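You operate a simulated robot arm through the tools that you are given. There is no shell and no other tool. Be economical: measure what you need, move in short steps, check, and stop when the job is done.

Carry out the task below with a simulated two-armed robot. There is one attempt and no reset: what you move stays moved.

Task
Wipe up the spill on the cab bench top with the rag there and put it back.

It is judged by the outcome, as a careful person would: the job done as asked, and still so three seconds after it is handed in. It fails if anything else is knocked over, pushed out of place, dropped, spilled or broken.

Robot
Two 7-joint arms with two-finger grippers on one trunk, on a base that drives. Base frame: it is fixed to the floor where the robot stands at the start and does not move with it; the origin is under the middle of the robot, x ahead of it, y to its left, z up; the surface under the hand at the start is at about z = 0.86. Units: m, rad, N and s.
The left shoulder is at the start at [0.06, 0.123, 0.97], the right one opposite. With the tool pointing down near the work surface each hand reaches from about 0.36 to 0.8 m from the robot's upright axis, wherever it stands, measured 20 degrees to its own side. Payload 1.47 kg a hand.
Tool frame (each hand has its own): the origin (TCP) lies between the finger pads and is the grasp point; the fingertips stand 0.016 m ahead of it; z points along the fingers, y is the line along which they close. The gripper opens to 0.087 m. The gripper's body begins 0.055 m behind the TCP.
Orientation is that of the tool frame in the base frame, as a unit quaternion [x, y, z, w]. With the fingers straight down and closing along the base's y, the tool's x points along the base's -x, its y along +y and its z along -z.

Tools
- The arms move only by the tool drive_tool. It takes "left_motion", "right_motion" or both (then of equal length, played together; a hand with none holds still); each is a list of rows, each a list of 6 numbers: the shift along the tool's x, y, z in m, then the turn, a rotation vector about the tool's x, y, z in rad. In form: [[dx, dy, dz, rx, ry, rz], ...]. A call has 1 to 10 rows; each row shifts and turns the commanded pose from where the row before left it, along the tool's axes as they then stand. "left_claw" and "right_claw" are, for a hand that has rows, the gripper command, from -1 (shut) to 1 (fully open), values between in proportion, set as the call begins (left out, the last holds). A row lasts 0.2 s, in which the tool goes at most 0.05 m and 0.15 rad; a call with a longer step from one row to the next is refused whole, and so is a gripper value outside its range. A pose out of reach is approached as far as the arm can. The call stops where the force on the tool passes 40 N (or 10 N more than at its start, if that is more) or the arm is blocked; 0.2 s more then pass. Each finger travels about 0.153 m/s and halts on what it meets, pressing with about 28 N; the grip force reading is that of the motor and also rises with nothing between the fingers. The clock runs only during rows and for 0.2 s after the last one: add rows that do not move to give the fingers time. It gives the time, the measured TCP pose, the force on the tool (base axes), the opening and the grip force at its end, in the units of the frame above (readings bear some noise), with the torque about the TCP (base axes, N m) and any sound that the robot's microphone picked up.
- Cameras (640 x 400 px; columns grow to the right, rows downward): "scene" is now at [0.0914, -0.0263, 1.5363]; the picture's right is [-0.30, -0.96, 0.00], its down [-0.62, 0.19, -0.76] and it looks along [0.73, -0.23, -0.65] (base axes); focal length 286 px, centre (320, 200). "left" rides on the left gripper at [0.073, -0.012, -0.09] in its tool frame; the picture's right is [0.16, 0.99, 0.00], its down [-0.72, 0.12, -0.68] and it looks along [-0.67, 0.11, 0.73] (tool axes); focal length 247 px, centre (320, 200). "right" rides on the right gripper at [0.073, 0.012, -0.09] in its tool frame; the picture's right is [-0.16, 0.99, 0.00], its down [-0.72, -0.12, -0.68] and it looks along [-0.67, -0.11, 0.73] (tool axes); focal length 247 px, centre (320, 200). There is no depth. A picture from a camera that has moved, and an enlarged one, comes with that camera's place and axes in the base frame and with its lens.
- get_image(camera): a new picture of that camera. The clock stands still meanwhile.
- slide_trunk(by): slides the trunk up (or, below 0, down) by that many m; the arms and the scene camera ride with it, the base frame stays. It gives what a move gives, with no picture.
- steer(legs): drives the robot by 1 to 6 legs, each [ahead, left, turn to the left] in m, m and rad, along the robot's own axes; the way and the turn of a leg run together, so that a leg with both is an arc; at most 1.5 m and 3.142 rad a leg. The arms and the cameras ride along, it lands a little off, and it stops where it bumps. It gives what a move gives.
- head_to(pan, tilt): turns the head with the scene camera to pan (to the left, within 2.094 rad either way) and tilt (down, from -0.506 to 1.204), counted from straight ahead of the robot. It gives what a move gives.
- zoom(camera, box): a new picture of the part [left, top, right, bottom] of that camera's present view, enlarged. The clock stands still meanwhile.
- hand_in(): hands the job in; it is judged then, once.

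Go step by step. Nothing tells you exact positions but the pictures and the camera data: compare them with the known pose of the tool, close in by small moves and look again before you grip or let go. The budget is 120 turns and 92 pictures, counting those below and the enlarged ones. Unless the task says otherwise, let go and move clear before handing in, and close with one line.

The tools are called after "Request:" as a command line: name --argument value ..., lists and objects as JSON in quotes. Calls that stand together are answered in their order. drive_tool: Moves the arms, as the interface text tells. Its arguments: {"type":"object","properties":{"left_motion":{"type":"array","items":{"type":"array","items":{"type":"number"}}},"left_claw":{"type":"number"},"right_motion":{"type":"array","items":{"type":"array","items":{"type":"number"}}},"right_claw":{"type":"number"}},"required":[]} The other tools are called the same way: slide_trunk (by) slides the trunk up or down; steer (legs) drives the base; head_to (pan, tilt) turns the head that bears the scene camera; get_image (camera) takes a picture; zoom (camera, box) takes an enlarged picture of a part of a camera's view; hand_in () hands the job in.

At the start:

```text
time_s: 0.0
left_tool_pos: [0.5971, 0.1043, 1.1494]
left_tool_rot: [0.0, 1.0, 0.001, 0.0]
left_wrist_force: [0.2, 0.1, 0.5]
left_ft_torque: [-0.03, 0.0, -0.01]
left_finger_gap: 0.0871
left_grasp_force: 0.0
right_tool_pos: [0.4979, -0.407, 1.0805]
right_tool_rot: [0.0, 1.0, 0.001, -0.001]
right_wrist_force: [0.8, -0.2, -0.2]
right_ft_torque: [0.03, 0.02, 0.0]
right_finger_gap: 0.087
right_grasp_force: 0.1
trunk travel left (down, up): [-0.125, 0.105]
robot x, y, heading: [-0.0052, -0.002, 0.004]
head pan, tilt: [-0.3, 0.705]
```

scene: 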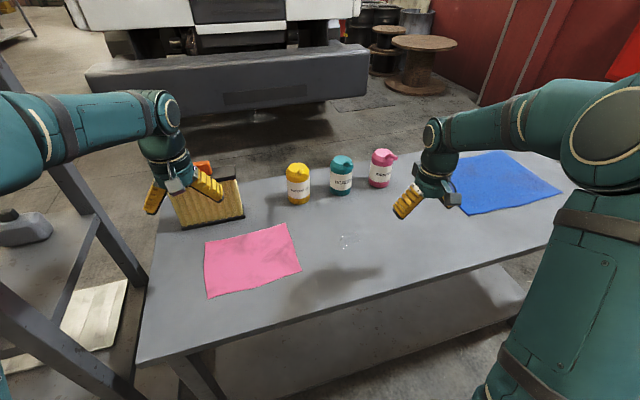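
right: 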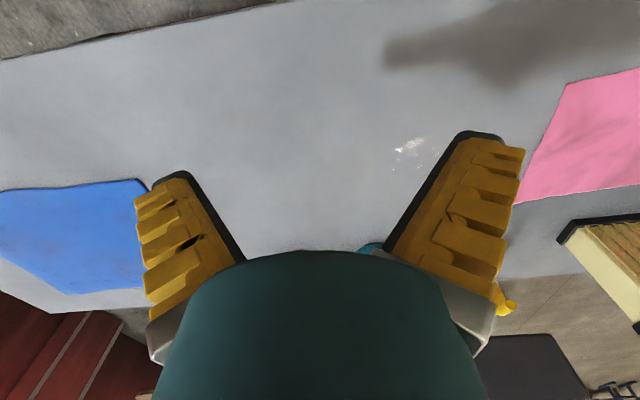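
left: 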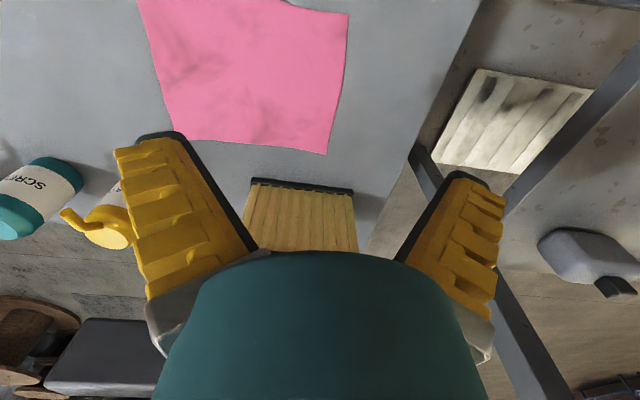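

I see a bench with a pink cloth, a blue cloth, three bottles, a box-like item, and a few white specks between the cloths that may be the spill. I'll look closer to tell the rag and the spill apart.

Request:
zoom --camera "scene" --box '[140, 140, 400, 310]'

Request:
zoom --camera "scene" --box '[380, 120, 600, 260]'

Request:
zoom --camera "right" --box '[340, 60, 520, 200]'

```text
2.35 times, centred on (270, 225) of scene
camera zoom: at [0.0914, -0.0263, 1.5363], right [-0.3, -0.96, 0.0], down [-0.62, 0.19, -0.76], along [0.73, -0.23, -0.65], focal length 674 px, centre (438, 141)
```

zoom: 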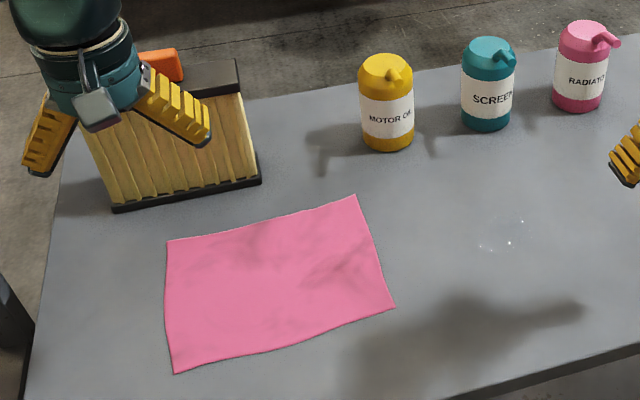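

```text
2.86 times, centred on (490, 190) of scene
camera zoom: at [0.0914, -0.0263, 1.5363], right [-0.3, -0.96, 0.0], down [-0.62, 0.19, -0.76], along [0.73, -0.23, -0.65], focal length 818 px, centre (-166, 229)
```

zoom: 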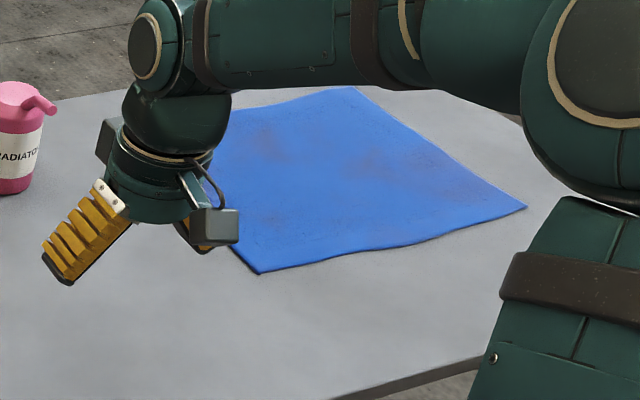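

```text
2.86 times, centred on (430, 130) of right
camera zoom: at [0.4254, -0.3959, 1.1706], right [0.16, 0.99, 0.0], down [0.72, -0.12, 0.68], along [0.67, -0.11, -0.73], focal length 706 px, centre (6, 400)
```

zoom: 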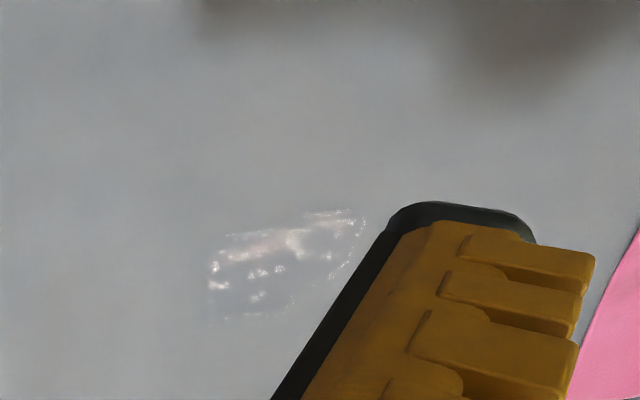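

The spill is a clear wet patch between the cloths. I'll look around to make sure which bench is the cab bench and which cloth is its rag.

Request:
head_to --pan 1.2 --tilt 0.3

Request:
get_image --camera "scene"

Request:
head_to --pan 0.0 --tilt 0.1

Request:
get_image --camera "scene"

Request:
head_to --pan -1.2 --tilt 0.4

Request:
get_image --camera "scene"

```text
time_s: 1.6
left_tool_pos: [0.5967, 0.1032, 1.1504]
left_tool_rot: [-0.001, 1.0, -0.001, 0.0]
left_wrist_force: [-0.8, 0.6, 0.2]
left_ft_torque: [0.0, 0.0, -0.02]
left_finger_gap: 0.0867
left_grasp_force: 0.1
right_tool_pos: [0.4975, -0.4069, 1.0809]
right_tool_rot: [0.0, 1.0, 0.0, 0.001]
right_wrist_force: [-0.1, -0.8, 0.1]
right_ft_torque: [0.0, 0.01, 0.02]
right_finger_gap: 0.0869
right_grasp_force: 0.1
trunk travel left (down, up): [-0.125, 0.105]
robot x, y, heading: [0.0015, -0.0023, 0.003]
head pan, tilt: [1.201, 0.3]
```

```text
85 pictures are left
camera scene: at [0.0443, 0.0858, 1.5729], right [0.93, -0.36, 0.0], down [-0.11, -0.28, -0.96], along [0.35, 0.89, -0.3], focal length 286 px, centre (320, 200)
```

scene: 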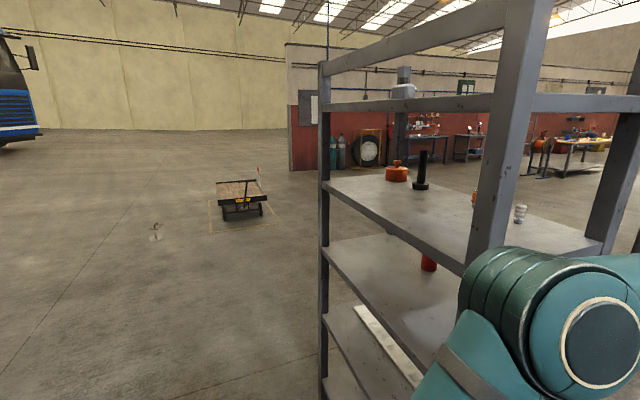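

```text
time_s: 3.0
left_tool_pos: [0.5964, 0.1034, 1.1507]
left_tool_rot: [0.001, 1.0, 0.001, 0.0]
left_wrist_force: [-0.2, 0.0, 1.1]
left_ft_torque: [0.03, -0.02, -0.02]
left_finger_gap: 0.0868
left_grasp_force: 0.0
right_tool_pos: [0.4979, -0.4072, 1.0796]
right_tool_rot: [0.001, 1.0, 0.0, 0.001]
right_wrist_force: [-0.4, -0.1, 0.3]
right_ft_torque: [0.01, 0.0, 0.0]
right_finger_gap: 0.0869
right_grasp_force: 0.1
trunk travel left (down, up): [-0.125, 0.105]
robot x, y, heading: [-0.0008, -0.0003, -0.004]
head pan, tilt: [0.0, 0.099]
```

```text
84 pictures are left
camera scene: at [0.1025, -0.0012, 1.5916], right [0.0, -1.0, 0.0], down [-0.1, 0.0, -0.99], along [0.99, 0.0, -0.1], focal length 286 px, centre (320, 200)
```

scene: 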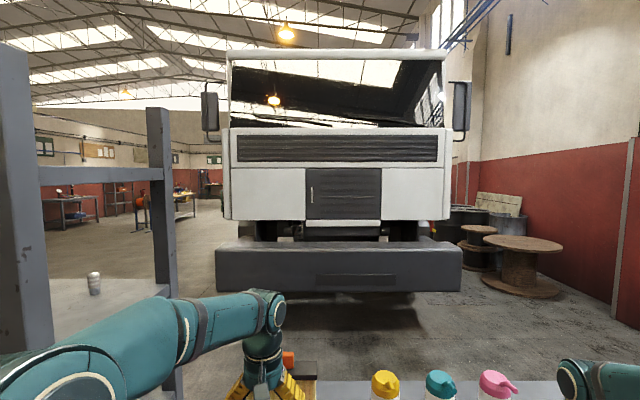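

```text
time_s: 4.4
left_tool_pos: [0.5963, 0.1042, 1.1513]
left_tool_rot: [0.0, 1.0, 0.0, -0.001]
left_wrist_force: [-0.3, 0.6, -0.7]
left_ft_torque: [0.02, -0.02, 0.0]
left_finger_gap: 0.0872
left_grasp_force: 0.0
right_tool_pos: [0.4986, -0.4083, 1.0812]
right_tool_rot: [-0.001, 1.0, 0.0, 0.0]
right_wrist_force: [-0.7, -0.4, 0.0]
right_ft_torque: [-0.02, -0.02, 0.0]
right_finger_gap: 0.0872
right_grasp_force: 0.1
trunk travel left (down, up): [-0.125, 0.105]
robot x, y, heading: [0.0018, -0.0038, 0.001]
head pan, tilt: [-1.201, 0.4]
```

```text
83 pictures are left
camera scene: at [0.044, -0.0875, 1.5637], right [-0.93, -0.36, 0.0], down [-0.14, 0.36, -0.92], along [0.33, -0.86, -0.39], focal length 286 px, centre (320, 200)
```

scene: 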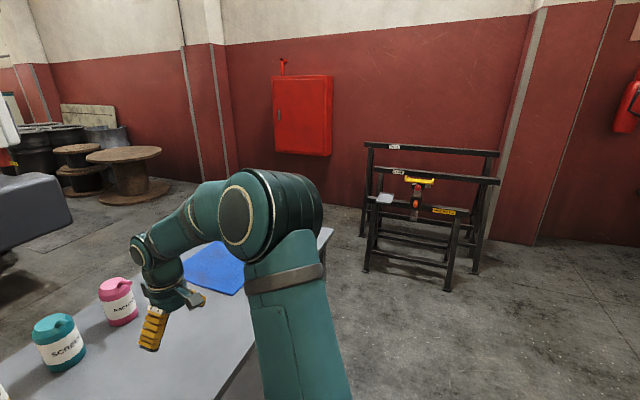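

The bench in front of the truck cab is this one, with two cloths on it. I'll compare them in close-up: one may be a mat rather than a rag.

Request:
zoom --camera "right" --box '[0, 160, 200, 310]'

Request:
zoom --camera "left" --box '[120, 0, 370, 160]'

Request:
zoom --camera "scene" --box '[170, 220, 260, 300]'

```text
2.67 times, centred on (100, 235) of right
camera zoom: at [0.4254, -0.3959, 1.1706], right [0.16, 0.99, 0.0], down [0.72, -0.12, 0.68], along [0.67, -0.11, -0.73], focal length 659 px, centre (907, 107)
```

zoom: 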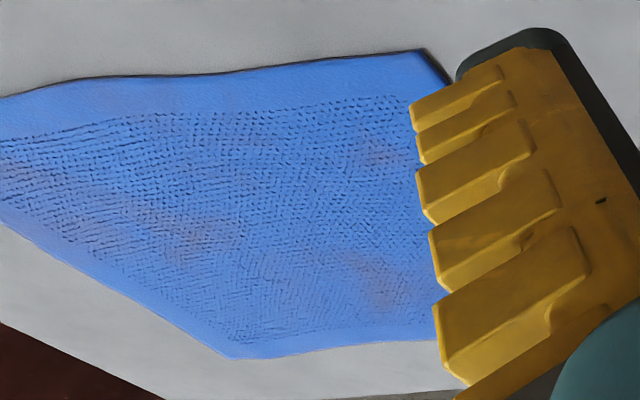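

```text
2.50 times, centred on (245, 80) of left
camera zoom: at [0.5218, 0.0927, 1.2402], right [-0.16, 0.99, 0.0], down [0.72, 0.12, 0.68], along [0.67, 0.11, -0.73], focal length 617 px, centre (508, 500)
```

zoom: 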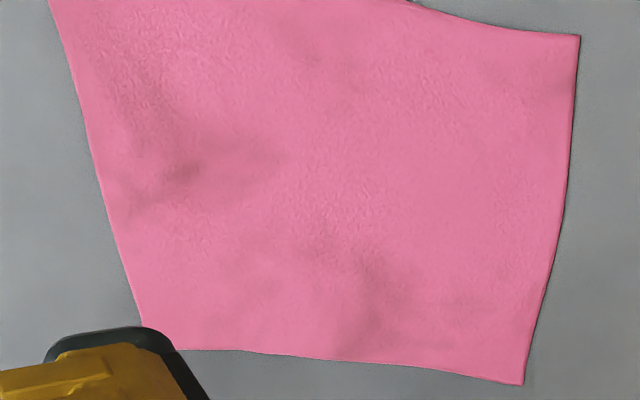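

```text
5.00 times, centred on (215, 260) of scene
camera zoom: at [0.044, -0.0875, 1.5637], right [-0.93, -0.36, 0.0], down [-0.14, 0.36, -0.92], along [0.33, -0.86, -0.39], focal length 1432 px, centre (845, -100)
```

zoom: 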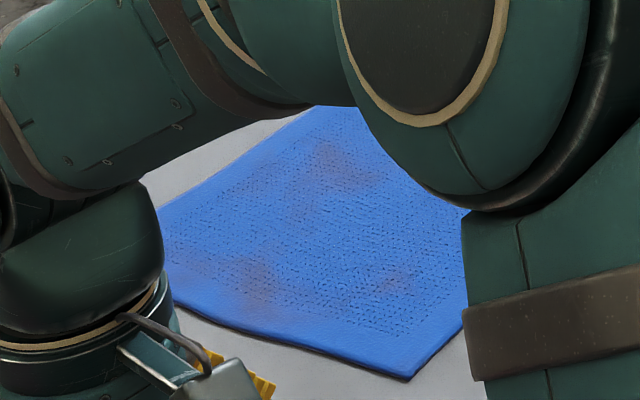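

Blue has a woven or perforated texture with brown stains, and pink looks smooth with smudges. I'll bring the left wrist camera closer to the pink one to judge its material and thickness.

Request:
drive_tool --left_motion '[[0.05, 0, 0, 0, 0, 0], [0.05, 0, 0, 0, 0, 0], [0.05, 0, 0, 0, 0, 0], [0, 0, 0.05, 0, 0, 0], [0, 0, 0.05, 0, 0, 0], [0, 0, 0.04, 0, 0, 0]]'

Request:
get_image --camera "left"

Request:
head_to --pan -0.3 --tilt 0.705

Request:
zoom --camera "scene" --box '[190, 210, 320, 310]'

```text
time_s: 5.8
left_tool_pos: [0.4483, 0.1023, 1.01]
left_tool_rot: [-0.001, 1.0, 0.001, 0.0]
left_wrist_force: [-0.4, 0.8, 0.1]
left_ft_torque: [0.0, 0.04, -0.05]
left_finger_gap: 0.0869
left_grasp_force: 0.0
right_tool_pos: [0.4991, -0.4081, 1.0802]
right_tool_rot: [0.0, 1.0, -0.001, -0.001]
right_wrist_force: [0.3, -0.7, -0.5]
right_ft_torque: [0.0, 0.04, 0.04]
right_finger_gap: 0.0871
right_grasp_force: 0.1
trunk travel left (down, up): [-0.125, 0.105]
robot x, y, heading: [0.0009, -0.0005, 0.004]
head pan, tilt: [-1.201, 0.4]
```

```text
79 pictures are left
camera left: at [0.3733, 0.0911, 1.1003], right [-0.16, 0.99, 0.0], down [0.72, 0.12, 0.68], along [0.67, 0.11, -0.73], focal length 247 px, centre (320, 200)
```

left: 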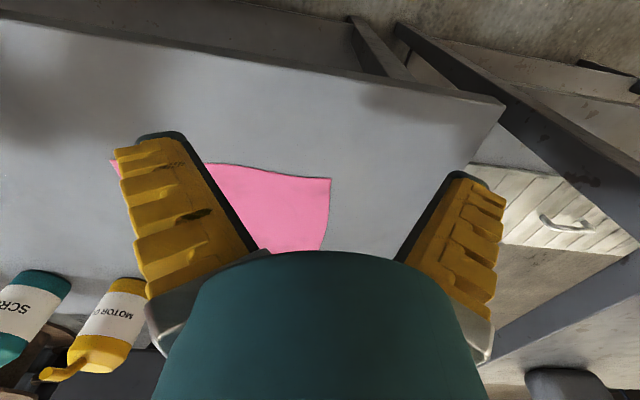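

```text
time_s: 7.0
left_tool_pos: [0.4466, 0.103, 1.0123]
left_tool_rot: [0.0, 1.0, 0.0, 0.0]
left_wrist_force: [0.5, -0.1, -0.2]
left_ft_torque: [0.02, 0.03, 0.02]
left_finger_gap: 0.087
left_grasp_force: 0.1
right_tool_pos: [0.498, -0.4069, 1.08]
right_tool_rot: [-0.001, 1.0, 0.001, 0.0]
right_wrist_force: [-0.3, -0.2, 0.5]
right_ft_torque: [0.01, -0.03, 0.0]
right_finger_gap: 0.0872
right_grasp_force: 0.1
trunk travel left (down, up): [-0.125, 0.105]
robot x, y, heading: [-0.0019, 0.0033, 0.001]
head pan, tilt: [-0.3, 0.705]
```

```text
4.00 times, centred on (255, 260) of scene
camera zoom: at [0.0915, -0.0263, 1.5364], right [-0.3, -0.96, 0.0], down [-0.62, 0.19, -0.76], along [0.73, -0.23, -0.65], focal length 1146 px, centre (580, -40)
```

zoom: 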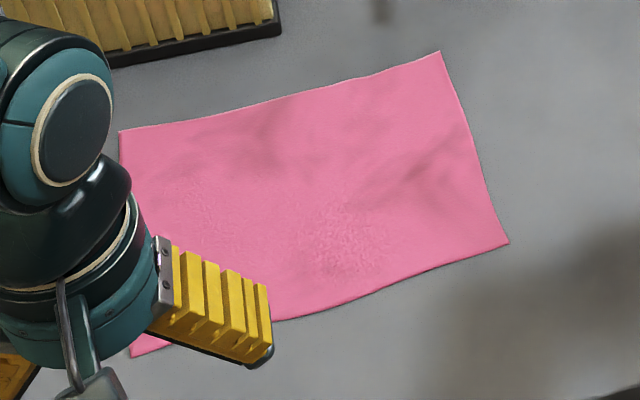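

Pink looks like plain soft cloth. I'll swing the right hand toward the blue one for a closer look before deciding.

Request:
drive_tool --right_motion '[[0, -0.05, 0, 0, 0, 0], [0, -0.05, 0, 0, 0, 0], [0, -0.05, 0, 0, 0, 0], [0, -0.03, 0, 0, 0, 0.15], [0, 0, 0, 0, 0, 0.15], [0, 0, 0, 0, 0, 0.15], [0, 0, 0, 0, 0, 0.15], [0, 0, 0, 0, 0, 0.15]]'

Request:
get_image --camera "right"

```text
time_s: 8.8
left_tool_pos: [0.446, 0.1032, 1.0112]
left_tool_rot: [0.0, 1.0, 0.0, 0.0]
left_wrist_force: [0.6, 0.3, 0.1]
left_ft_torque: [0.0, -0.01, -0.04]
left_finger_gap: 0.0869
left_grasp_force: 0.1
right_tool_pos: [0.4982, -0.5873, 1.0806]
right_tool_rot: [0.368, 0.93, 0.0, -0.001]
right_wrist_force: [0.9, 0.0, -0.6]
right_ft_torque: [0.04, -0.02, 0.01]
right_finger_gap: 0.087
right_grasp_force: 0.1
trunk travel left (down, up): [-0.125, 0.105]
robot x, y, heading: [0.0011, 0.0037, -0.001]
head pan, tilt: [-0.3, 0.705]
```

```text
77 pictures are left
camera right: at [0.453, -0.5294, 1.1701], right [0.79, 0.61, 0.0], down [0.45, -0.58, 0.68], along [0.42, -0.54, -0.73], focal length 247 px, centre (320, 200)
```

right: 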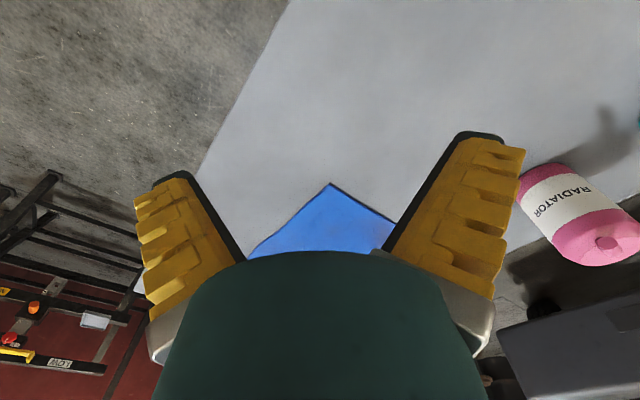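

The hand itself hides the blue cloth in this view. The arm has moved, so I'll try the scene camera.

Request:
head_to --pan -0.8 --tilt 0.55

Request:
get_image --camera "scene"

Request:
zoom --camera "right" --box '[240, 170, 400, 270]'

```text
time_s: 9.7
left_tool_pos: [0.447, 0.1029, 1.0114]
left_tool_rot: [0.0, 1.0, 0.0, 0.0]
left_wrist_force: [0.0, -0.2, -0.3]
left_ft_torque: [-0.01, -0.02, -0.06]
left_finger_gap: 0.0871
left_grasp_force: 0.1
right_tool_pos: [0.4983, -0.587, 1.08]
right_tool_rot: [0.365, 0.931, 0.0, 0.0]
right_wrist_force: [0.7, 1.1, 0.1]
right_ft_torque: [-0.03, 0.0, 0.0]
right_finger_gap: 0.087
right_grasp_force: 0.0
trunk travel left (down, up): [-0.125, 0.105]
robot x, y, heading: [0.0001, -0.001, -0.001]
head pan, tilt: [-0.799, 0.55]
```

```text
76 pictures are left
camera scene: at [0.0731, -0.0655, 1.5499], right [-0.72, -0.7, 0.0], down [-0.36, 0.37, -0.85], along [0.59, -0.61, -0.52], focal length 286 px, centre (320, 200)
```

scene: 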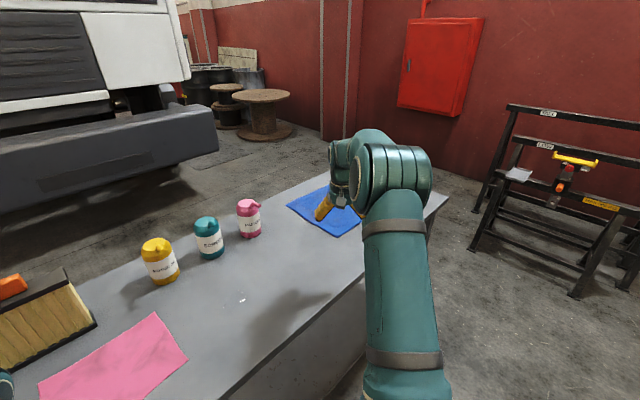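

```text
4.00 times, centred on (320, 220) of right
camera zoom: at [0.4527, -0.5296, 1.1702], right [0.79, 0.62, 0.0], down [0.45, -0.58, 0.68], along [0.42, -0.54, -0.73], focal length 988 px, centre (320, 120)
```

zoom: 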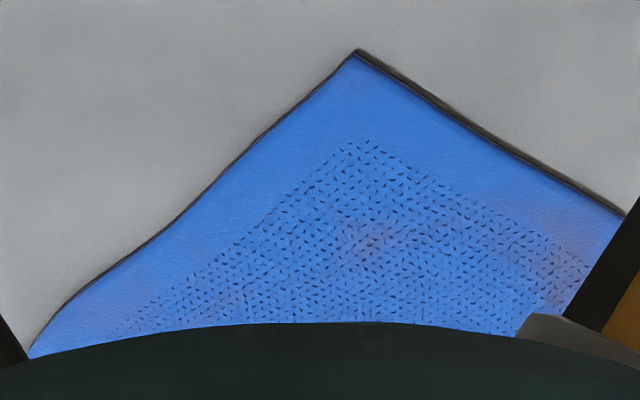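

The blue one is a rubber-backed mat with a dimple pattern and a border, so the pink cloth is the rag. It lies around x 0.565–0.77, y −0.125–0.135, and the spill is near (0.64, −0.29). I'll clear the left hand and bring the right one over the rag.

Request:
drive_tool --left_motion '[[0, 0, -0.05, 0, 0, 0], [0, 0, -0.05, 0, 0, 0], [0, 0, -0.05, 0, 0, 0], [0, 0.04, -0.02, 0, 0, 0], [0, 0.04, 0, 0, 0, 0], [0, 0.04, 0, 0, 0, 0]]' --right_motion '[[0, 0, 0, 0, 0, -0.15], [0, 0, 0, 0, 0, -0.15], [0, 0, 0, 0, 0, -0.15], [0, 0, 0, 0, 0, -0.15], [0, 0, 0, 0, 0, -0.15], [0, 0.05, 0, 0, 0, 0]]'

Request:
drive_tool --right_motion '[[0, 0.05, 0, 0, 0, 0], [0, 0.05, 0, 0, 0, 0], [0, 0.05, 0, 0, 0, 0], [0, 0.05, 0, 0, 0, 0], [0, 0.05, 0, 0, 0, 0], [0, 0.05, 0, 0, 0, 0], [0, 0.05, 0, 0, 0, 0], [-0.03, 0.04, 0, 0, 0, 0], [-0.03, 0.04, 0, 0, 0, 0], [-0.03, 0.035, 0, 0, 0, 0]]'

Request:
head_to --pan -0.15 --tilt 0.8

Request:
get_image --camera "scene"

Request:
get_image --camera "right"

```text
time_s: 11.1
left_tool_pos: [0.4441, 0.2277, 1.1803]
left_tool_rot: [-0.001, 1.0, -0.001, 0.0]
left_wrist_force: [-0.3, -0.3, -0.6]
left_ft_torque: [-0.05, -0.02, 0.05]
left_finger_gap: 0.0868
left_grasp_force: 0.0
right_tool_pos: [0.4981, -0.5357, 1.0814]
right_tool_rot: [-0.001, 1.0, -0.001, 0.0]
right_wrist_force: [-0.5, 1.1, -0.1]
right_ft_torque: [-0.01, 0.03, 0.01]
right_finger_gap: 0.087
right_grasp_force: 0.1
trunk travel left (down, up): [-0.125, 0.105]
robot x, y, heading: [-0.0009, -0.0023, 0.002]
head pan, tilt: [-0.799, 0.55]
```

```text
time_s: 13.3
left_tool_pos: [0.4462, 0.226, 1.181]
left_tool_rot: [0.0, 1.0, 0.0, -0.001]
left_wrist_force: [-0.2, -0.3, 0.3]
left_ft_torque: [0.01, 0.01, 0.0]
left_finger_gap: 0.0871
left_grasp_force: 0.0
right_tool_pos: [0.5883, -0.0707, 1.0786]
right_tool_rot: [0.001, 1.0, 0.0, -0.001]
right_wrist_force: [-0.2, -0.2, 0.5]
right_ft_torque: [-0.02, 0.03, 0.02]
right_finger_gap: 0.087
right_grasp_force: 0.1
trunk travel left (down, up): [-0.125, 0.105]
robot x, y, heading: [-0.0049, 0.0016, 0.003]
head pan, tilt: [-0.799, 0.55]
```

```text
time_s: 14.4
left_tool_pos: [0.4452, 0.2243, 1.182]
left_tool_rot: [0.0, 1.0, 0.0, 0.0]
left_wrist_force: [0.2, 0.7, -0.1]
left_ft_torque: [-0.01, 0.02, -0.02]
left_finger_gap: 0.0872
left_grasp_force: 0.1
right_tool_pos: [0.5872, -0.0727, 1.0797]
right_tool_rot: [0.0, 1.0, 0.0, 0.0]
right_wrist_force: [0.2, 0.1, -0.2]
right_ft_torque: [0.0, -0.02, -0.04]
right_finger_gap: 0.0872
right_grasp_force: 0.0
trunk travel left (down, up): [-0.125, 0.105]
robot x, y, heading: [0.0021, -0.0023, -0.002]
head pan, tilt: [-0.15, 0.799]
```

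```text
74 pictures are left
camera scene: at [0.0901, -0.0134, 1.5286], right [-0.15, -0.99, 0.0], down [-0.71, 0.11, -0.7], along [0.69, -0.1, -0.72], focal length 286 px, centre (320, 200)
```

scene: 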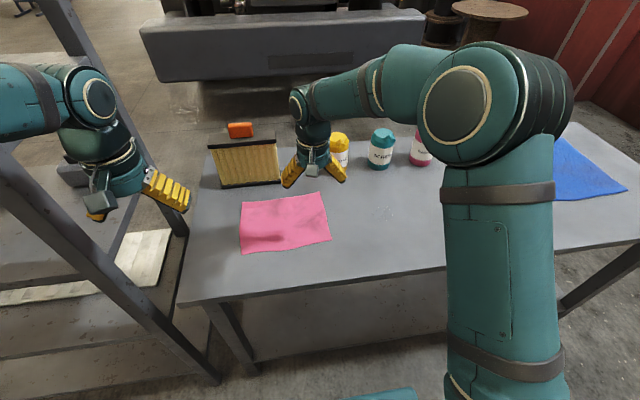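

```text
73 pictures are left
camera right: at [0.5139, -0.062, 1.1693], right [0.16, 0.99, 0.0], down [0.72, -0.12, 0.68], along [0.67, -0.11, -0.73], focal length 247 px, centre (320, 200)
```

right: 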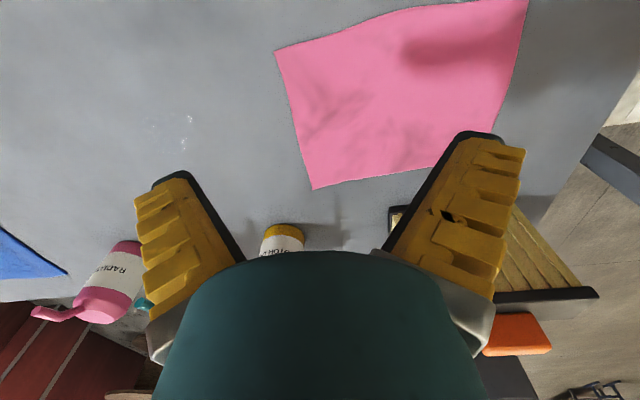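

The right camera confirms the rag (x 0.57–0.77, y −0.12–0.135) and the spill (centre about 0.638, −0.285). I'll go over the rag's centre with the fingers half closed and come down to just above it.

Request:
drive_tool --right_motion '[[-0.04, 0.04, 0, 0, 0, 0], [-0.04, 0.04, 0, 0, 0, 0], [0, 0, 0.05, 0, 0, 0], [0, 0, 0.05, 0, 0, 0], [0, 0, 0.05, 0, 0, 0], [0, 0, 0.03, 0, 0, 0], [0, 0, 0, 0, 0, 0]]' --right_claw 0

Request:
get_image --camera "right"

Request:
zoom --camera "scene" --box '[200, 120, 440, 270]'

```text
refused: row 1 steps farther than a row can; nothing moved
```

```text
72 pictures are left
camera right: at [0.5139, -0.062, 1.1693], right [0.16, 0.99, 0.0], down [0.72, -0.12, 0.68], along [0.67, -0.11, -0.73], focal length 247 px, centre (320, 200)
```

right: 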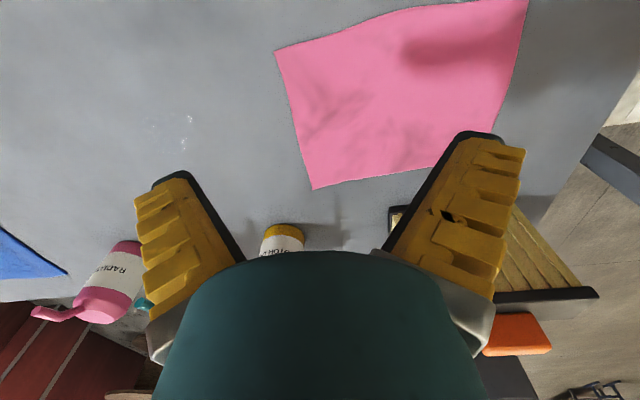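

```text
2.67 times, centred on (320, 195) of scene
camera zoom: at [0.0901, -0.0134, 1.5286], right [-0.15, -0.99, 0.0], down [-0.71, 0.11, -0.7], along [0.69, -0.1, -0.72], focal length 764 px, centre (320, 213)
```

zoom: 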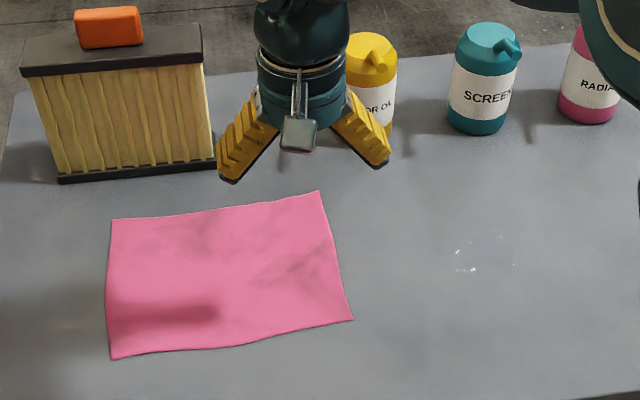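

That step was too long, so I'll repeat it with shorter ones.

Request:
drive_tool --right_motion '[[-0.03, 0.03, 0, 0, 0, 0], [-0.03, 0.03, 0, 0, 0, 0], [-0.02, 0.02, 0, 0, 0, 0], [0, 0, 0.05, 0, 0, 0], [0, 0, 0.05, 0, 0, 0], [0, 0, 0.05, 0, 0, 0], [0, 0, 0.03, 0, 0, 0], [0, 0, 0, 0, 0, 0]]' --right_claw 0

Request:
get_image --camera "right"

Request:
zoom --camera "scene" --box '[200, 120, 440, 270]'

```text
time_s: 16.2
left_tool_pos: [0.4456, 0.2253, 1.1813]
left_tool_rot: [0.0, 1.0, 0.0, 0.0]
left_wrist_force: [-0.5, -0.1, 0.4]
left_ft_torque: [0.01, 0.0, -0.01]
left_finger_gap: 0.0872
left_grasp_force: 0.0
right_tool_pos: [0.6673, 0.01, 0.9011]
right_tool_rot: [0.0, 1.0, 0.001, 0.0]
right_wrist_force: [1.0, -0.7, 0.5]
right_ft_torque: [0.0, 0.04, -0.01]
right_finger_gap: 0.0492
right_grasp_force: 3.7
trunk travel left (down, up): [-0.125, 0.105]
robot x, y, heading: [0.0, -0.0011, 0.004]
head pan, tilt: [-0.15, 0.799]
```

```text
70 pictures are left
camera right: at [0.5937, 0.0211, 0.9909], right [0.16, 0.99, 0.0], down [0.72, -0.12, 0.68], along [0.67, -0.11, -0.73], focal length 247 px, centre (320, 200)
```

right: 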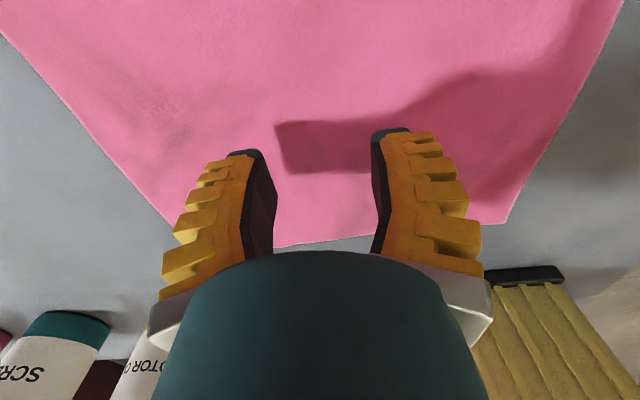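

```text
2.67 times, centred on (320, 195) of scene
camera zoom: at [0.09, -0.0133, 1.5286], right [-0.15, -0.99, 0.0], down [-0.71, 0.11, -0.7], along [0.69, -0.1, -0.72], focal length 764 px, centre (320, 213)
```

zoom: 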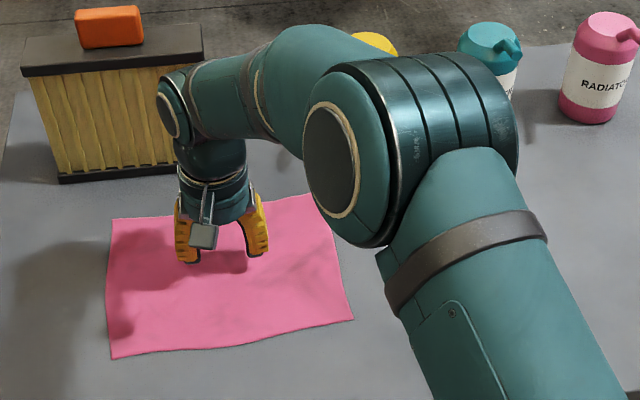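

The fingers are over the rag with the tips about 2 cm above it. I'll press down gently to find contact.

Request:
drive_tool --right_motion '[[0, 0, 0.01, 0, 0, 0], [0, 0, 0.006, 0, 0, 0], [0, 0, 0.003, 0, 0, 0], [0, 0, 0.003, 0, 0, 0], [0, 0, 0, 0, 0, 0]]'

```text
time_s: 17.4
left_tool_pos: [0.446, 0.2251, 1.181]
left_tool_rot: [0.0, 1.0, 0.001, 0.001]
left_wrist_force: [-0.1, -0.6, 0.0]
left_ft_torque: [0.0, 0.0, 0.01]
left_finger_gap: 0.0871
left_grasp_force: 0.0
right_tool_pos: [0.6681, 0.008, 0.879]
right_tool_rot: [0.001, 1.0, 0.0, 0.0]
right_wrist_force: [-0.3, -0.3, -0.3]
right_ft_torque: [0.01, 0.02, 0.0]
right_finger_gap: 0.0493
right_grasp_force: 4.1
trunk travel left (down, up): [-0.125, 0.105]
robot x, y, heading: [-0.0011, 0.0, -0.003]
head pan, tilt: [-0.15, 0.799]
```

Request:
drive_tool --right_motion '[[0, 0, 0.002, 0, 0, 0], [0, 0, 0.002, 0, 0, 0], [0, 0, 0.001, 0, 0, 0], [0, 0, 0, 0, 0, 0]]'

Request:
get_image --camera "right"

```text
time_s: 18.4
left_tool_pos: [0.4438, 0.2257, 1.182]
left_tool_rot: [0.0, 1.0, 0.0, 0.0]
left_wrist_force: [-0.4, 0.1, 0.1]
left_ft_torque: [-0.02, 0.0, -0.01]
left_finger_gap: 0.0871
left_grasp_force: 0.1
right_tool_pos: [0.6679, 0.0083, 0.8757]
right_tool_rot: [0.001, 1.0, 0.001, 0.003]
right_wrist_force: [0.4, 1.0, 21.6]
right_ft_torque: [-0.02, 0.08, -0.04]
right_finger_gap: 0.0417
right_grasp_force: 0.2
trunk travel left (down, up): [-0.125, 0.105]
robot x, y, heading: [-0.0013, 0.0004, -0.003]
head pan, tilt: [-0.15, 0.799]
```

```text
68 pictures are left
camera right: at [0.5941, 0.0191, 0.9661], right [0.16, 0.99, 0.0], down [0.72, -0.12, 0.68], along [0.68, -0.11, -0.73], focal length 247 px, centre (320, 200)
```

right: 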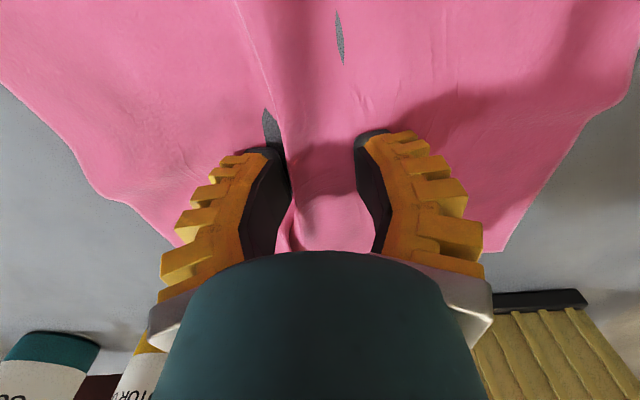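

The rag is soft and is already bunching between the fingers, with contact at about 22 N. I'll ease off slightly and close to pinch it.

Request:
drive_tool --right_motion '[[0, 0, -0.003, 0, 0, 0], [0, 0, 0, 0, 0, 0], [0, 0, 0, 0, 0, 0], [0, 0, 0, 0, 0, 0]]' --right_claw -1

Request:
get_image --camera "right"

```text
time_s: 19.4
left_tool_pos: [0.4454, 0.2242, 1.1823]
left_tool_rot: [0.0, 1.0, -0.001, 0.0]
left_wrist_force: [-0.3, 0.3, 0.2]
left_ft_torque: [0.01, -0.02, 0.03]
left_finger_gap: 0.0869
left_grasp_force: 0.0
right_tool_pos: [0.6678, 0.0078, 0.8771]
right_tool_rot: [0.0, 1.0, 0.0, 0.0]
right_wrist_force: [1.3, 3.0, 9.5]
right_ft_torque: [0.0, 0.0, 0.04]
right_finger_gap: 0.0
right_grasp_force: 23.1
trunk travel left (down, up): [-0.125, 0.105]
robot x, y, heading: [0.0011, -0.0009, 0.003]
head pan, tilt: [-0.15, 0.799]
```

```text
67 pictures are left
camera right: at [0.5946, 0.019, 0.9669], right [0.16, 0.99, 0.0], down [0.72, -0.12, 0.68], along [0.67, -0.11, -0.73], focal length 247 px, centre (320, 200)
```

right: 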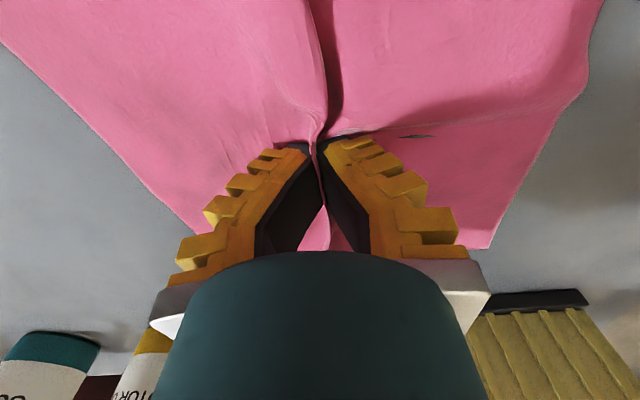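

The rag is pinched in a fold. I'll ease up slightly and slide it along the bench toward the spill, then check.

Request:
drive_tool --right_motion '[[0, 0, -0.002, 0, 0, 0], [0, -0.03, 0, 0, 0, 0], [0, -0.03, 0, 0, 0, 0], [0, -0.03, 0, 0, 0, 0], [0, 0, 0, 0, 0, 0]]'

Request:
get_image --camera "right"

Request:
get_image --camera "scene"

```text
time_s: 20.6
left_tool_pos: [0.4449, 0.2246, 1.1813]
left_tool_rot: [0.0, 1.0, -0.001, 0.001]
left_wrist_force: [0.5, 0.2, 0.3]
left_ft_torque: [0.0, -0.02, 0.02]
left_finger_gap: 0.087
left_grasp_force: 0.1
right_tool_pos: [0.667, -0.0821, 0.8764]
right_tool_rot: [0.0, 1.0, 0.0, 0.0]
right_wrist_force: [0.3, -0.3, 0.0]
right_ft_torque: [0.0, 0.0, 0.02]
right_finger_gap: 0.0
right_grasp_force: 22.6
trunk travel left (down, up): [-0.125, 0.105]
robot x, y, heading: [0.0005, 0.0023, 0.003]
head pan, tilt: [-0.15, 0.799]
```

```text
66 pictures are left
camera right: at [0.5949, -0.0704, 0.9673], right [0.16, 0.99, 0.0], down [0.72, -0.12, 0.68], along [0.67, -0.11, -0.73], focal length 247 px, centre (320, 200)
```

right: 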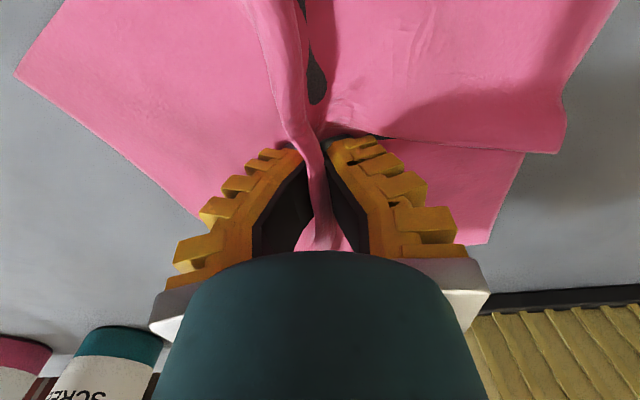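

```text
65 pictures are left
camera scene: at [0.0901, -0.0127, 1.5286], right [-0.15, -0.99, 0.0], down [-0.71, 0.11, -0.7], along [0.69, -0.1, -0.72], focal length 286 px, centre (320, 200)
```

scene: 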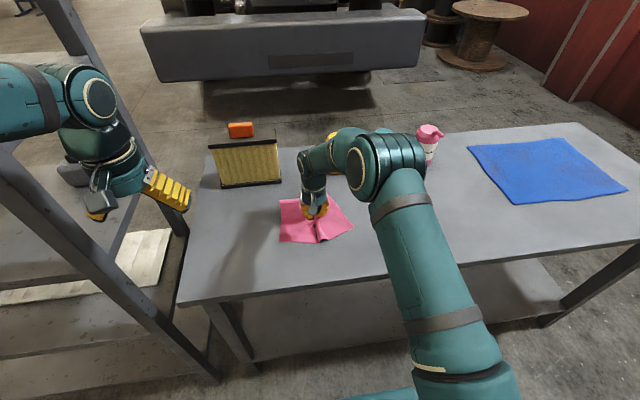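

The rag follows. I'll carry on sliding until the pinch sits over the spill, moving slightly nearer in x.

Request:
drive_tool --right_motion '[[0.004, -0.03, 0, 0, 0, 0], [0.004, -0.03, 0, 0, 0, 0], [0.004, -0.03, 0, 0, 0, 0], [0.004, -0.03, 0, 0, 0, 0], [0.004, -0.03, 0, 0, 0, 0], [0.004, -0.03, 0, 0, 0, 0], [0, -0.02, 0, 0, 0, 0], [0, 0, 0, 0, 0, 0]]'

Request:
get_image --camera "right"

Request:
zoom --camera "scene" --box '[200, 120, 480, 295]'

```text
time_s: 22.4
left_tool_pos: [0.4461, 0.225, 1.1824]
left_tool_rot: [0.0, 1.0, 0.001, 0.0]
left_wrist_force: [-0.1, 1.0, 0.1]
left_ft_torque: [0.02, -0.01, 0.03]
left_finger_gap: 0.0868
left_grasp_force: 0.1
right_tool_pos: [0.6447, -0.2829, 0.8774]
right_tool_rot: [0.0, 1.0, 0.0, 0.0]
right_wrist_force: [0.3, 0.0, 0.7]
right_ft_torque: [-0.03, -0.01, 0.02]
right_finger_gap: 0.0023
right_grasp_force: 25.0
trunk travel left (down, up): [-0.125, 0.105]
robot x, y, heading: [0.0014, 0.0005, 0.0]
head pan, tilt: [-0.15, 0.799]
```

```text
64 pictures are left
camera right: at [0.5715, -0.2719, 0.9678], right [0.16, 0.99, 0.0], down [0.72, -0.12, 0.68], along [0.67, -0.11, -0.73], focal length 247 px, centre (320, 200)
```

right: 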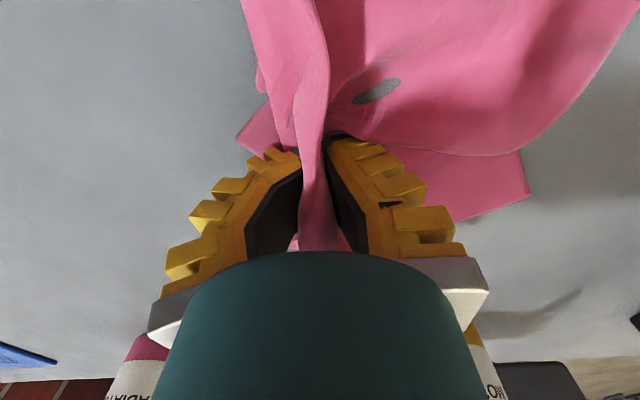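

```text
2.29 times, centred on (340, 208) of scene
camera zoom: at [0.0901, -0.0132, 1.5285], right [-0.15, -0.99, 0.0], down [-0.71, 0.11, -0.7], along [0.69, -0.1, -0.72], focal length 655 px, centre (274, 183)
```

zoom: 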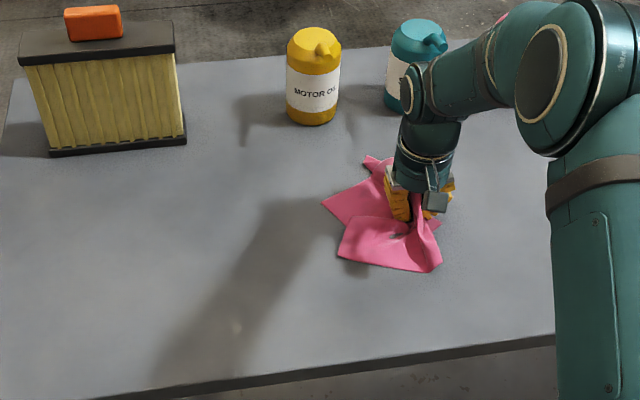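

The rag is over the spill. I'll press lightly and make wiping strokes over the whole patch.

Request:
drive_tool --right_motion '[[0, -0.03, 0.002, 0, 0, 0], [0, -0.03, 0, 0, 0, 0], [-0.03, 0.02, 0, 0, 0, 0], [0, 0.035, 0, 0, 0, 0], [0, 0.035, 0, 0, 0, 0], [0.03, 0, 0, 0, 0, 0], [0, -0.035, 0, 0, 0, 0], [0, -0.035, 0, 0, 0, 0], [0.03, 0, 0, 0, 0, 0], [0, 0.035, 0, 0, 0, 0]]'

Request:
drive_tool --right_motion '[[0, 0.04, 0, 0, 0, 0], [-0.03, 0.03, 0, 0, 0, 0], [-0.02, 0.03, 0, 0, 0, 0], [0, 0.04, 0, 0, 0, 0], [0, 0, 0, 0, 0, 0]]'

Request:
get_image --camera "right"

Request:
get_image --camera "scene"

```text
time_s: 24.6
left_tool_pos: [0.4449, 0.226, 1.181]
left_tool_rot: [0.0, 1.0, -0.001, 0.0]
left_wrist_force: [-0.1, 0.2, 0.0]
left_ft_torque: [0.0, -0.01, -0.01]
left_finger_gap: 0.0869
left_grasp_force: 0.1
right_tool_pos: [0.6138, -0.2867, 0.8769]
right_tool_rot: [-0.001, 1.0, 0.0, 0.0]
right_wrist_force: [0.4, -0.7, 2.0]
right_ft_torque: [-0.01, 0.08, -0.01]
right_finger_gap: 0.0003
right_grasp_force: 26.1
trunk travel left (down, up): [-0.125, 0.105]
robot x, y, heading: [-0.0024, 0.0004, 0.004]
head pan, tilt: [-0.15, 0.799]
```

```text
time_s: 25.8
left_tool_pos: [0.4456, 0.2234, 1.181]
left_tool_rot: [0.0, 1.0, 0.0, 0.0]
left_wrist_force: [0.5, -0.3, 0.7]
left_ft_torque: [0.0, 0.04, 0.02]
left_finger_gap: 0.0871
left_grasp_force: 0.0
right_tool_pos: [0.6634, -0.1452, 0.877]
right_tool_rot: [-0.001, 1.0, 0.0, 0.0]
right_wrist_force: [-0.6, -0.8, 0.8]
right_ft_torque: [0.04, 0.0, -0.01]
right_finger_gap: 0.004
right_grasp_force: 29.6
trunk travel left (down, up): [-0.125, 0.105]
robot x, y, heading: [0.0035, -0.0016, 0.003]
head pan, tilt: [-0.15, 0.799]
```

```text
62 pictures are left
camera right: at [0.5903, -0.1341, 0.968], right [0.16, 0.99, 0.0], down [0.72, -0.12, 0.68], along [0.67, -0.11, -0.73], focal length 247 px, centre (320, 200)
```

right: 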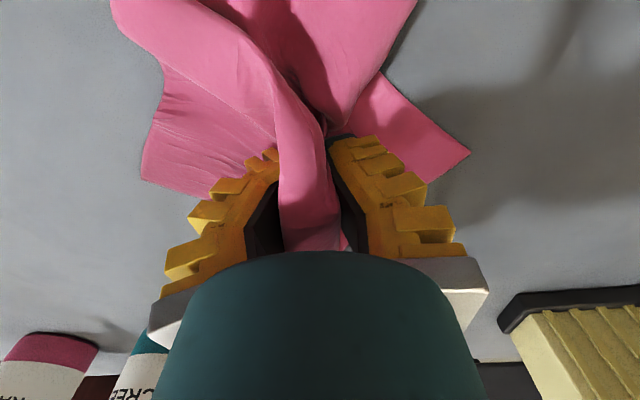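

```text
61 pictures are left
camera scene: at [0.0901, -0.0141, 1.5285], right [-0.15, -0.99, 0.0], down [-0.71, 0.11, -0.7], along [0.69, -0.1, -0.72], focal length 286 px, centre (320, 200)
```

scene: 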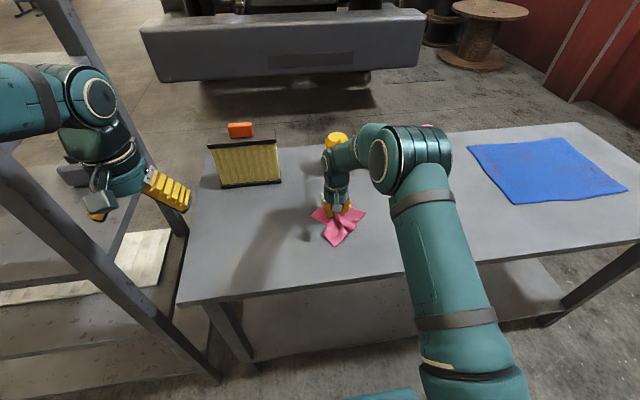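

The rag is trailing back. I'll check the spill spot close up.

Request:
zoom --camera "scene" --box '[320, 180, 440, 255]'

Request:
zoom --camera "right" --box '[0, 60, 200, 260]'

```text
5.33 times, centred on (380, 218) of scene
camera zoom: at [0.0901, -0.0141, 1.5285], right [-0.15, -0.99, 0.0], down [-0.71, 0.11, -0.7], along [0.69, -0.1, -0.72], focal length 1528 px, centre (0, 107)
```

zoom: 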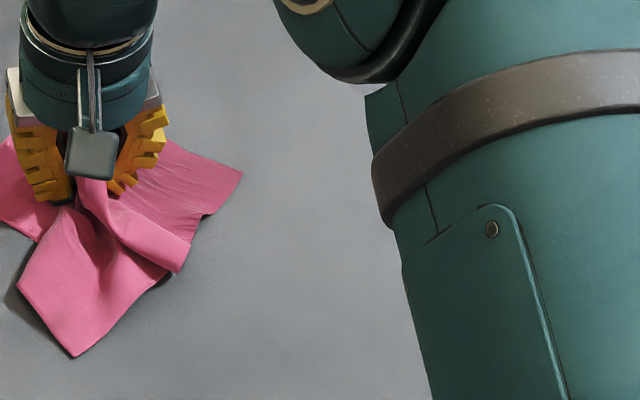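

```text
2.00 times, centred on (100, 160) of right
camera zoom: at [0.5903, -0.1341, 0.968], right [0.16, 0.99, 0.0], down [0.72, -0.12, 0.68], along [0.67, -0.11, -0.73], focal length 494 px, centre (760, 280)
```

zoom: 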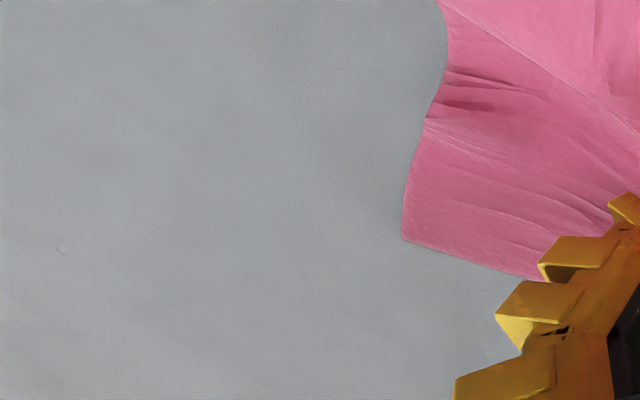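

The patch is nearly clean, but a tiny speck remains at about (0.646, −0.344), the far edge of the spill. I'll make a second pass reaching further that way.

Request:
drive_tool --right_motion '[[0, -0.045, 0, 0, 0, 0], [0, -0.045, 0, 0, 0, 0], [0, -0.045, 0, 0, 0, 0], [0, -0.04, 0, 0, 0, 0], [0, -0.04, 0, 0, 0, 0], [0, -0.03, 0, 0, 0, 0], [0.02, 0.01, 0, 0, 0, 0], [0, 0.04, 0, 0, 0, 0], [0, -0.04, 0, 0, 0, 0], [0.02, 0, 0, 0, 0, 0]]'

Request:
drive_tool --right_motion '[[0, 0.045, 0, 0, 0, 0], [0, 0.045, 0, 0, 0, 0], [-0.03, 0, 0, 0, 0, 0], [0, -0.045, 0, 0, 0, 0], [0, -0.045, 0, 0, 0, 0], [0, 0.045, 0, 0, 0, 0], [0, 0.045, 0, 0, 0, 0], [0, 0.045, 0, 0, 0, 0], [0, 0.045, 0, 0, 0, 0], [0, 0.045, 0, 0, 0, 0]]'

Request:
zoom --camera "right" --box '[0, 60, 200, 260]'

Request:
zoom --camera "scene" --box '[280, 150, 440, 250]'

```text
time_s: 28.0
left_tool_pos: [0.4455, 0.2261, 1.1803]
left_tool_rot: [0.001, 1.0, -0.001, 0.001]
left_wrist_force: [-0.1, 1.0, 0.3]
left_ft_torque: [-0.07, -0.01, 0.02]
left_finger_gap: 0.0869
left_grasp_force: 0.1
right_tool_pos: [0.6232, -0.3806, 0.8768]
right_tool_rot: [0.0, 1.0, -0.001, 0.0]
right_wrist_force: [0.7, 0.0, -0.6]
right_ft_torque: [-0.01, 0.0, -0.01]
right_finger_gap: 0.0011
right_grasp_force: 22.6
trunk travel left (down, up): [-0.125, 0.105]
robot x, y, heading: [0.0011, 0.003, 0.002]
head pan, tilt: [-0.15, 0.799]
```

```text
time_s: 30.2
left_tool_pos: [0.4456, 0.2255, 1.1816]
left_tool_rot: [0.0, 1.0, 0.001, 0.0]
left_wrist_force: [-0.2, 0.9, 0.8]
left_ft_torque: [0.0, 0.01, 0.03]
left_finger_gap: 0.0872
left_grasp_force: 0.0
right_tool_pos: [0.6556, -0.156, 0.8791]
right_tool_rot: [0.001, 1.0, 0.0, 0.0]
right_wrist_force: [1.2, -0.4, -0.4]
right_ft_torque: [-0.01, 0.0, -0.03]
right_finger_gap: 0.0032
right_grasp_force: 28.6
trunk travel left (down, up): [-0.125, 0.105]
robot x, y, heading: [-0.0002, 0.003, -0.0]
head pan, tilt: [-0.15, 0.799]
```

```text
2.00 times, centred on (100, 160) of right
camera zoom: at [0.5818, -0.145, 0.9699], right [0.16, 0.99, 0.0], down [0.72, -0.12, 0.68], along [0.67, -0.11, -0.73], focal length 494 px, centre (760, 280)
```

zoom: 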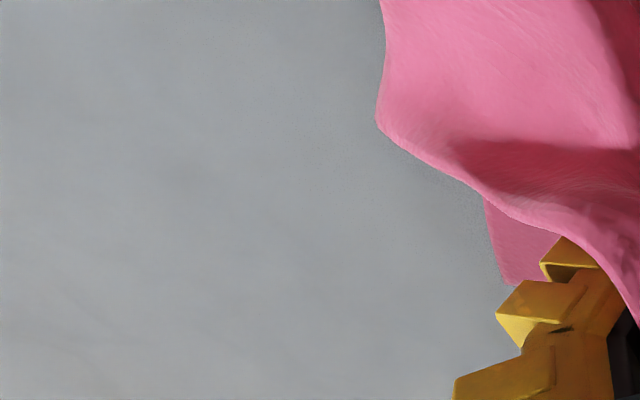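

```text
4.00 times, centred on (360, 200) of scene
camera zoom: at [0.0902, -0.012, 1.5285], right [-0.15, -0.99, 0.0], down [-0.71, 0.11, -0.7], along [0.69, -0.1, -0.72], focal length 1146 px, centre (160, 200)
```

zoom: 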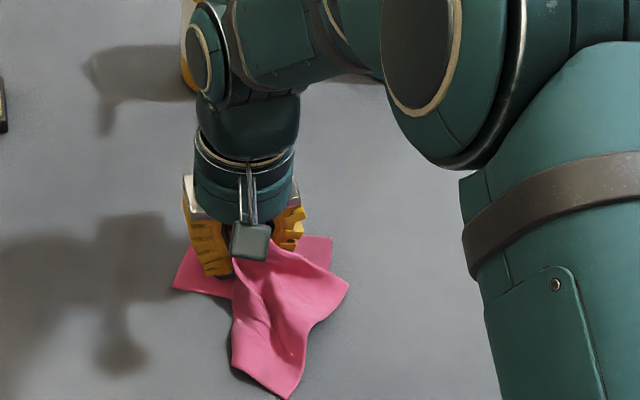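

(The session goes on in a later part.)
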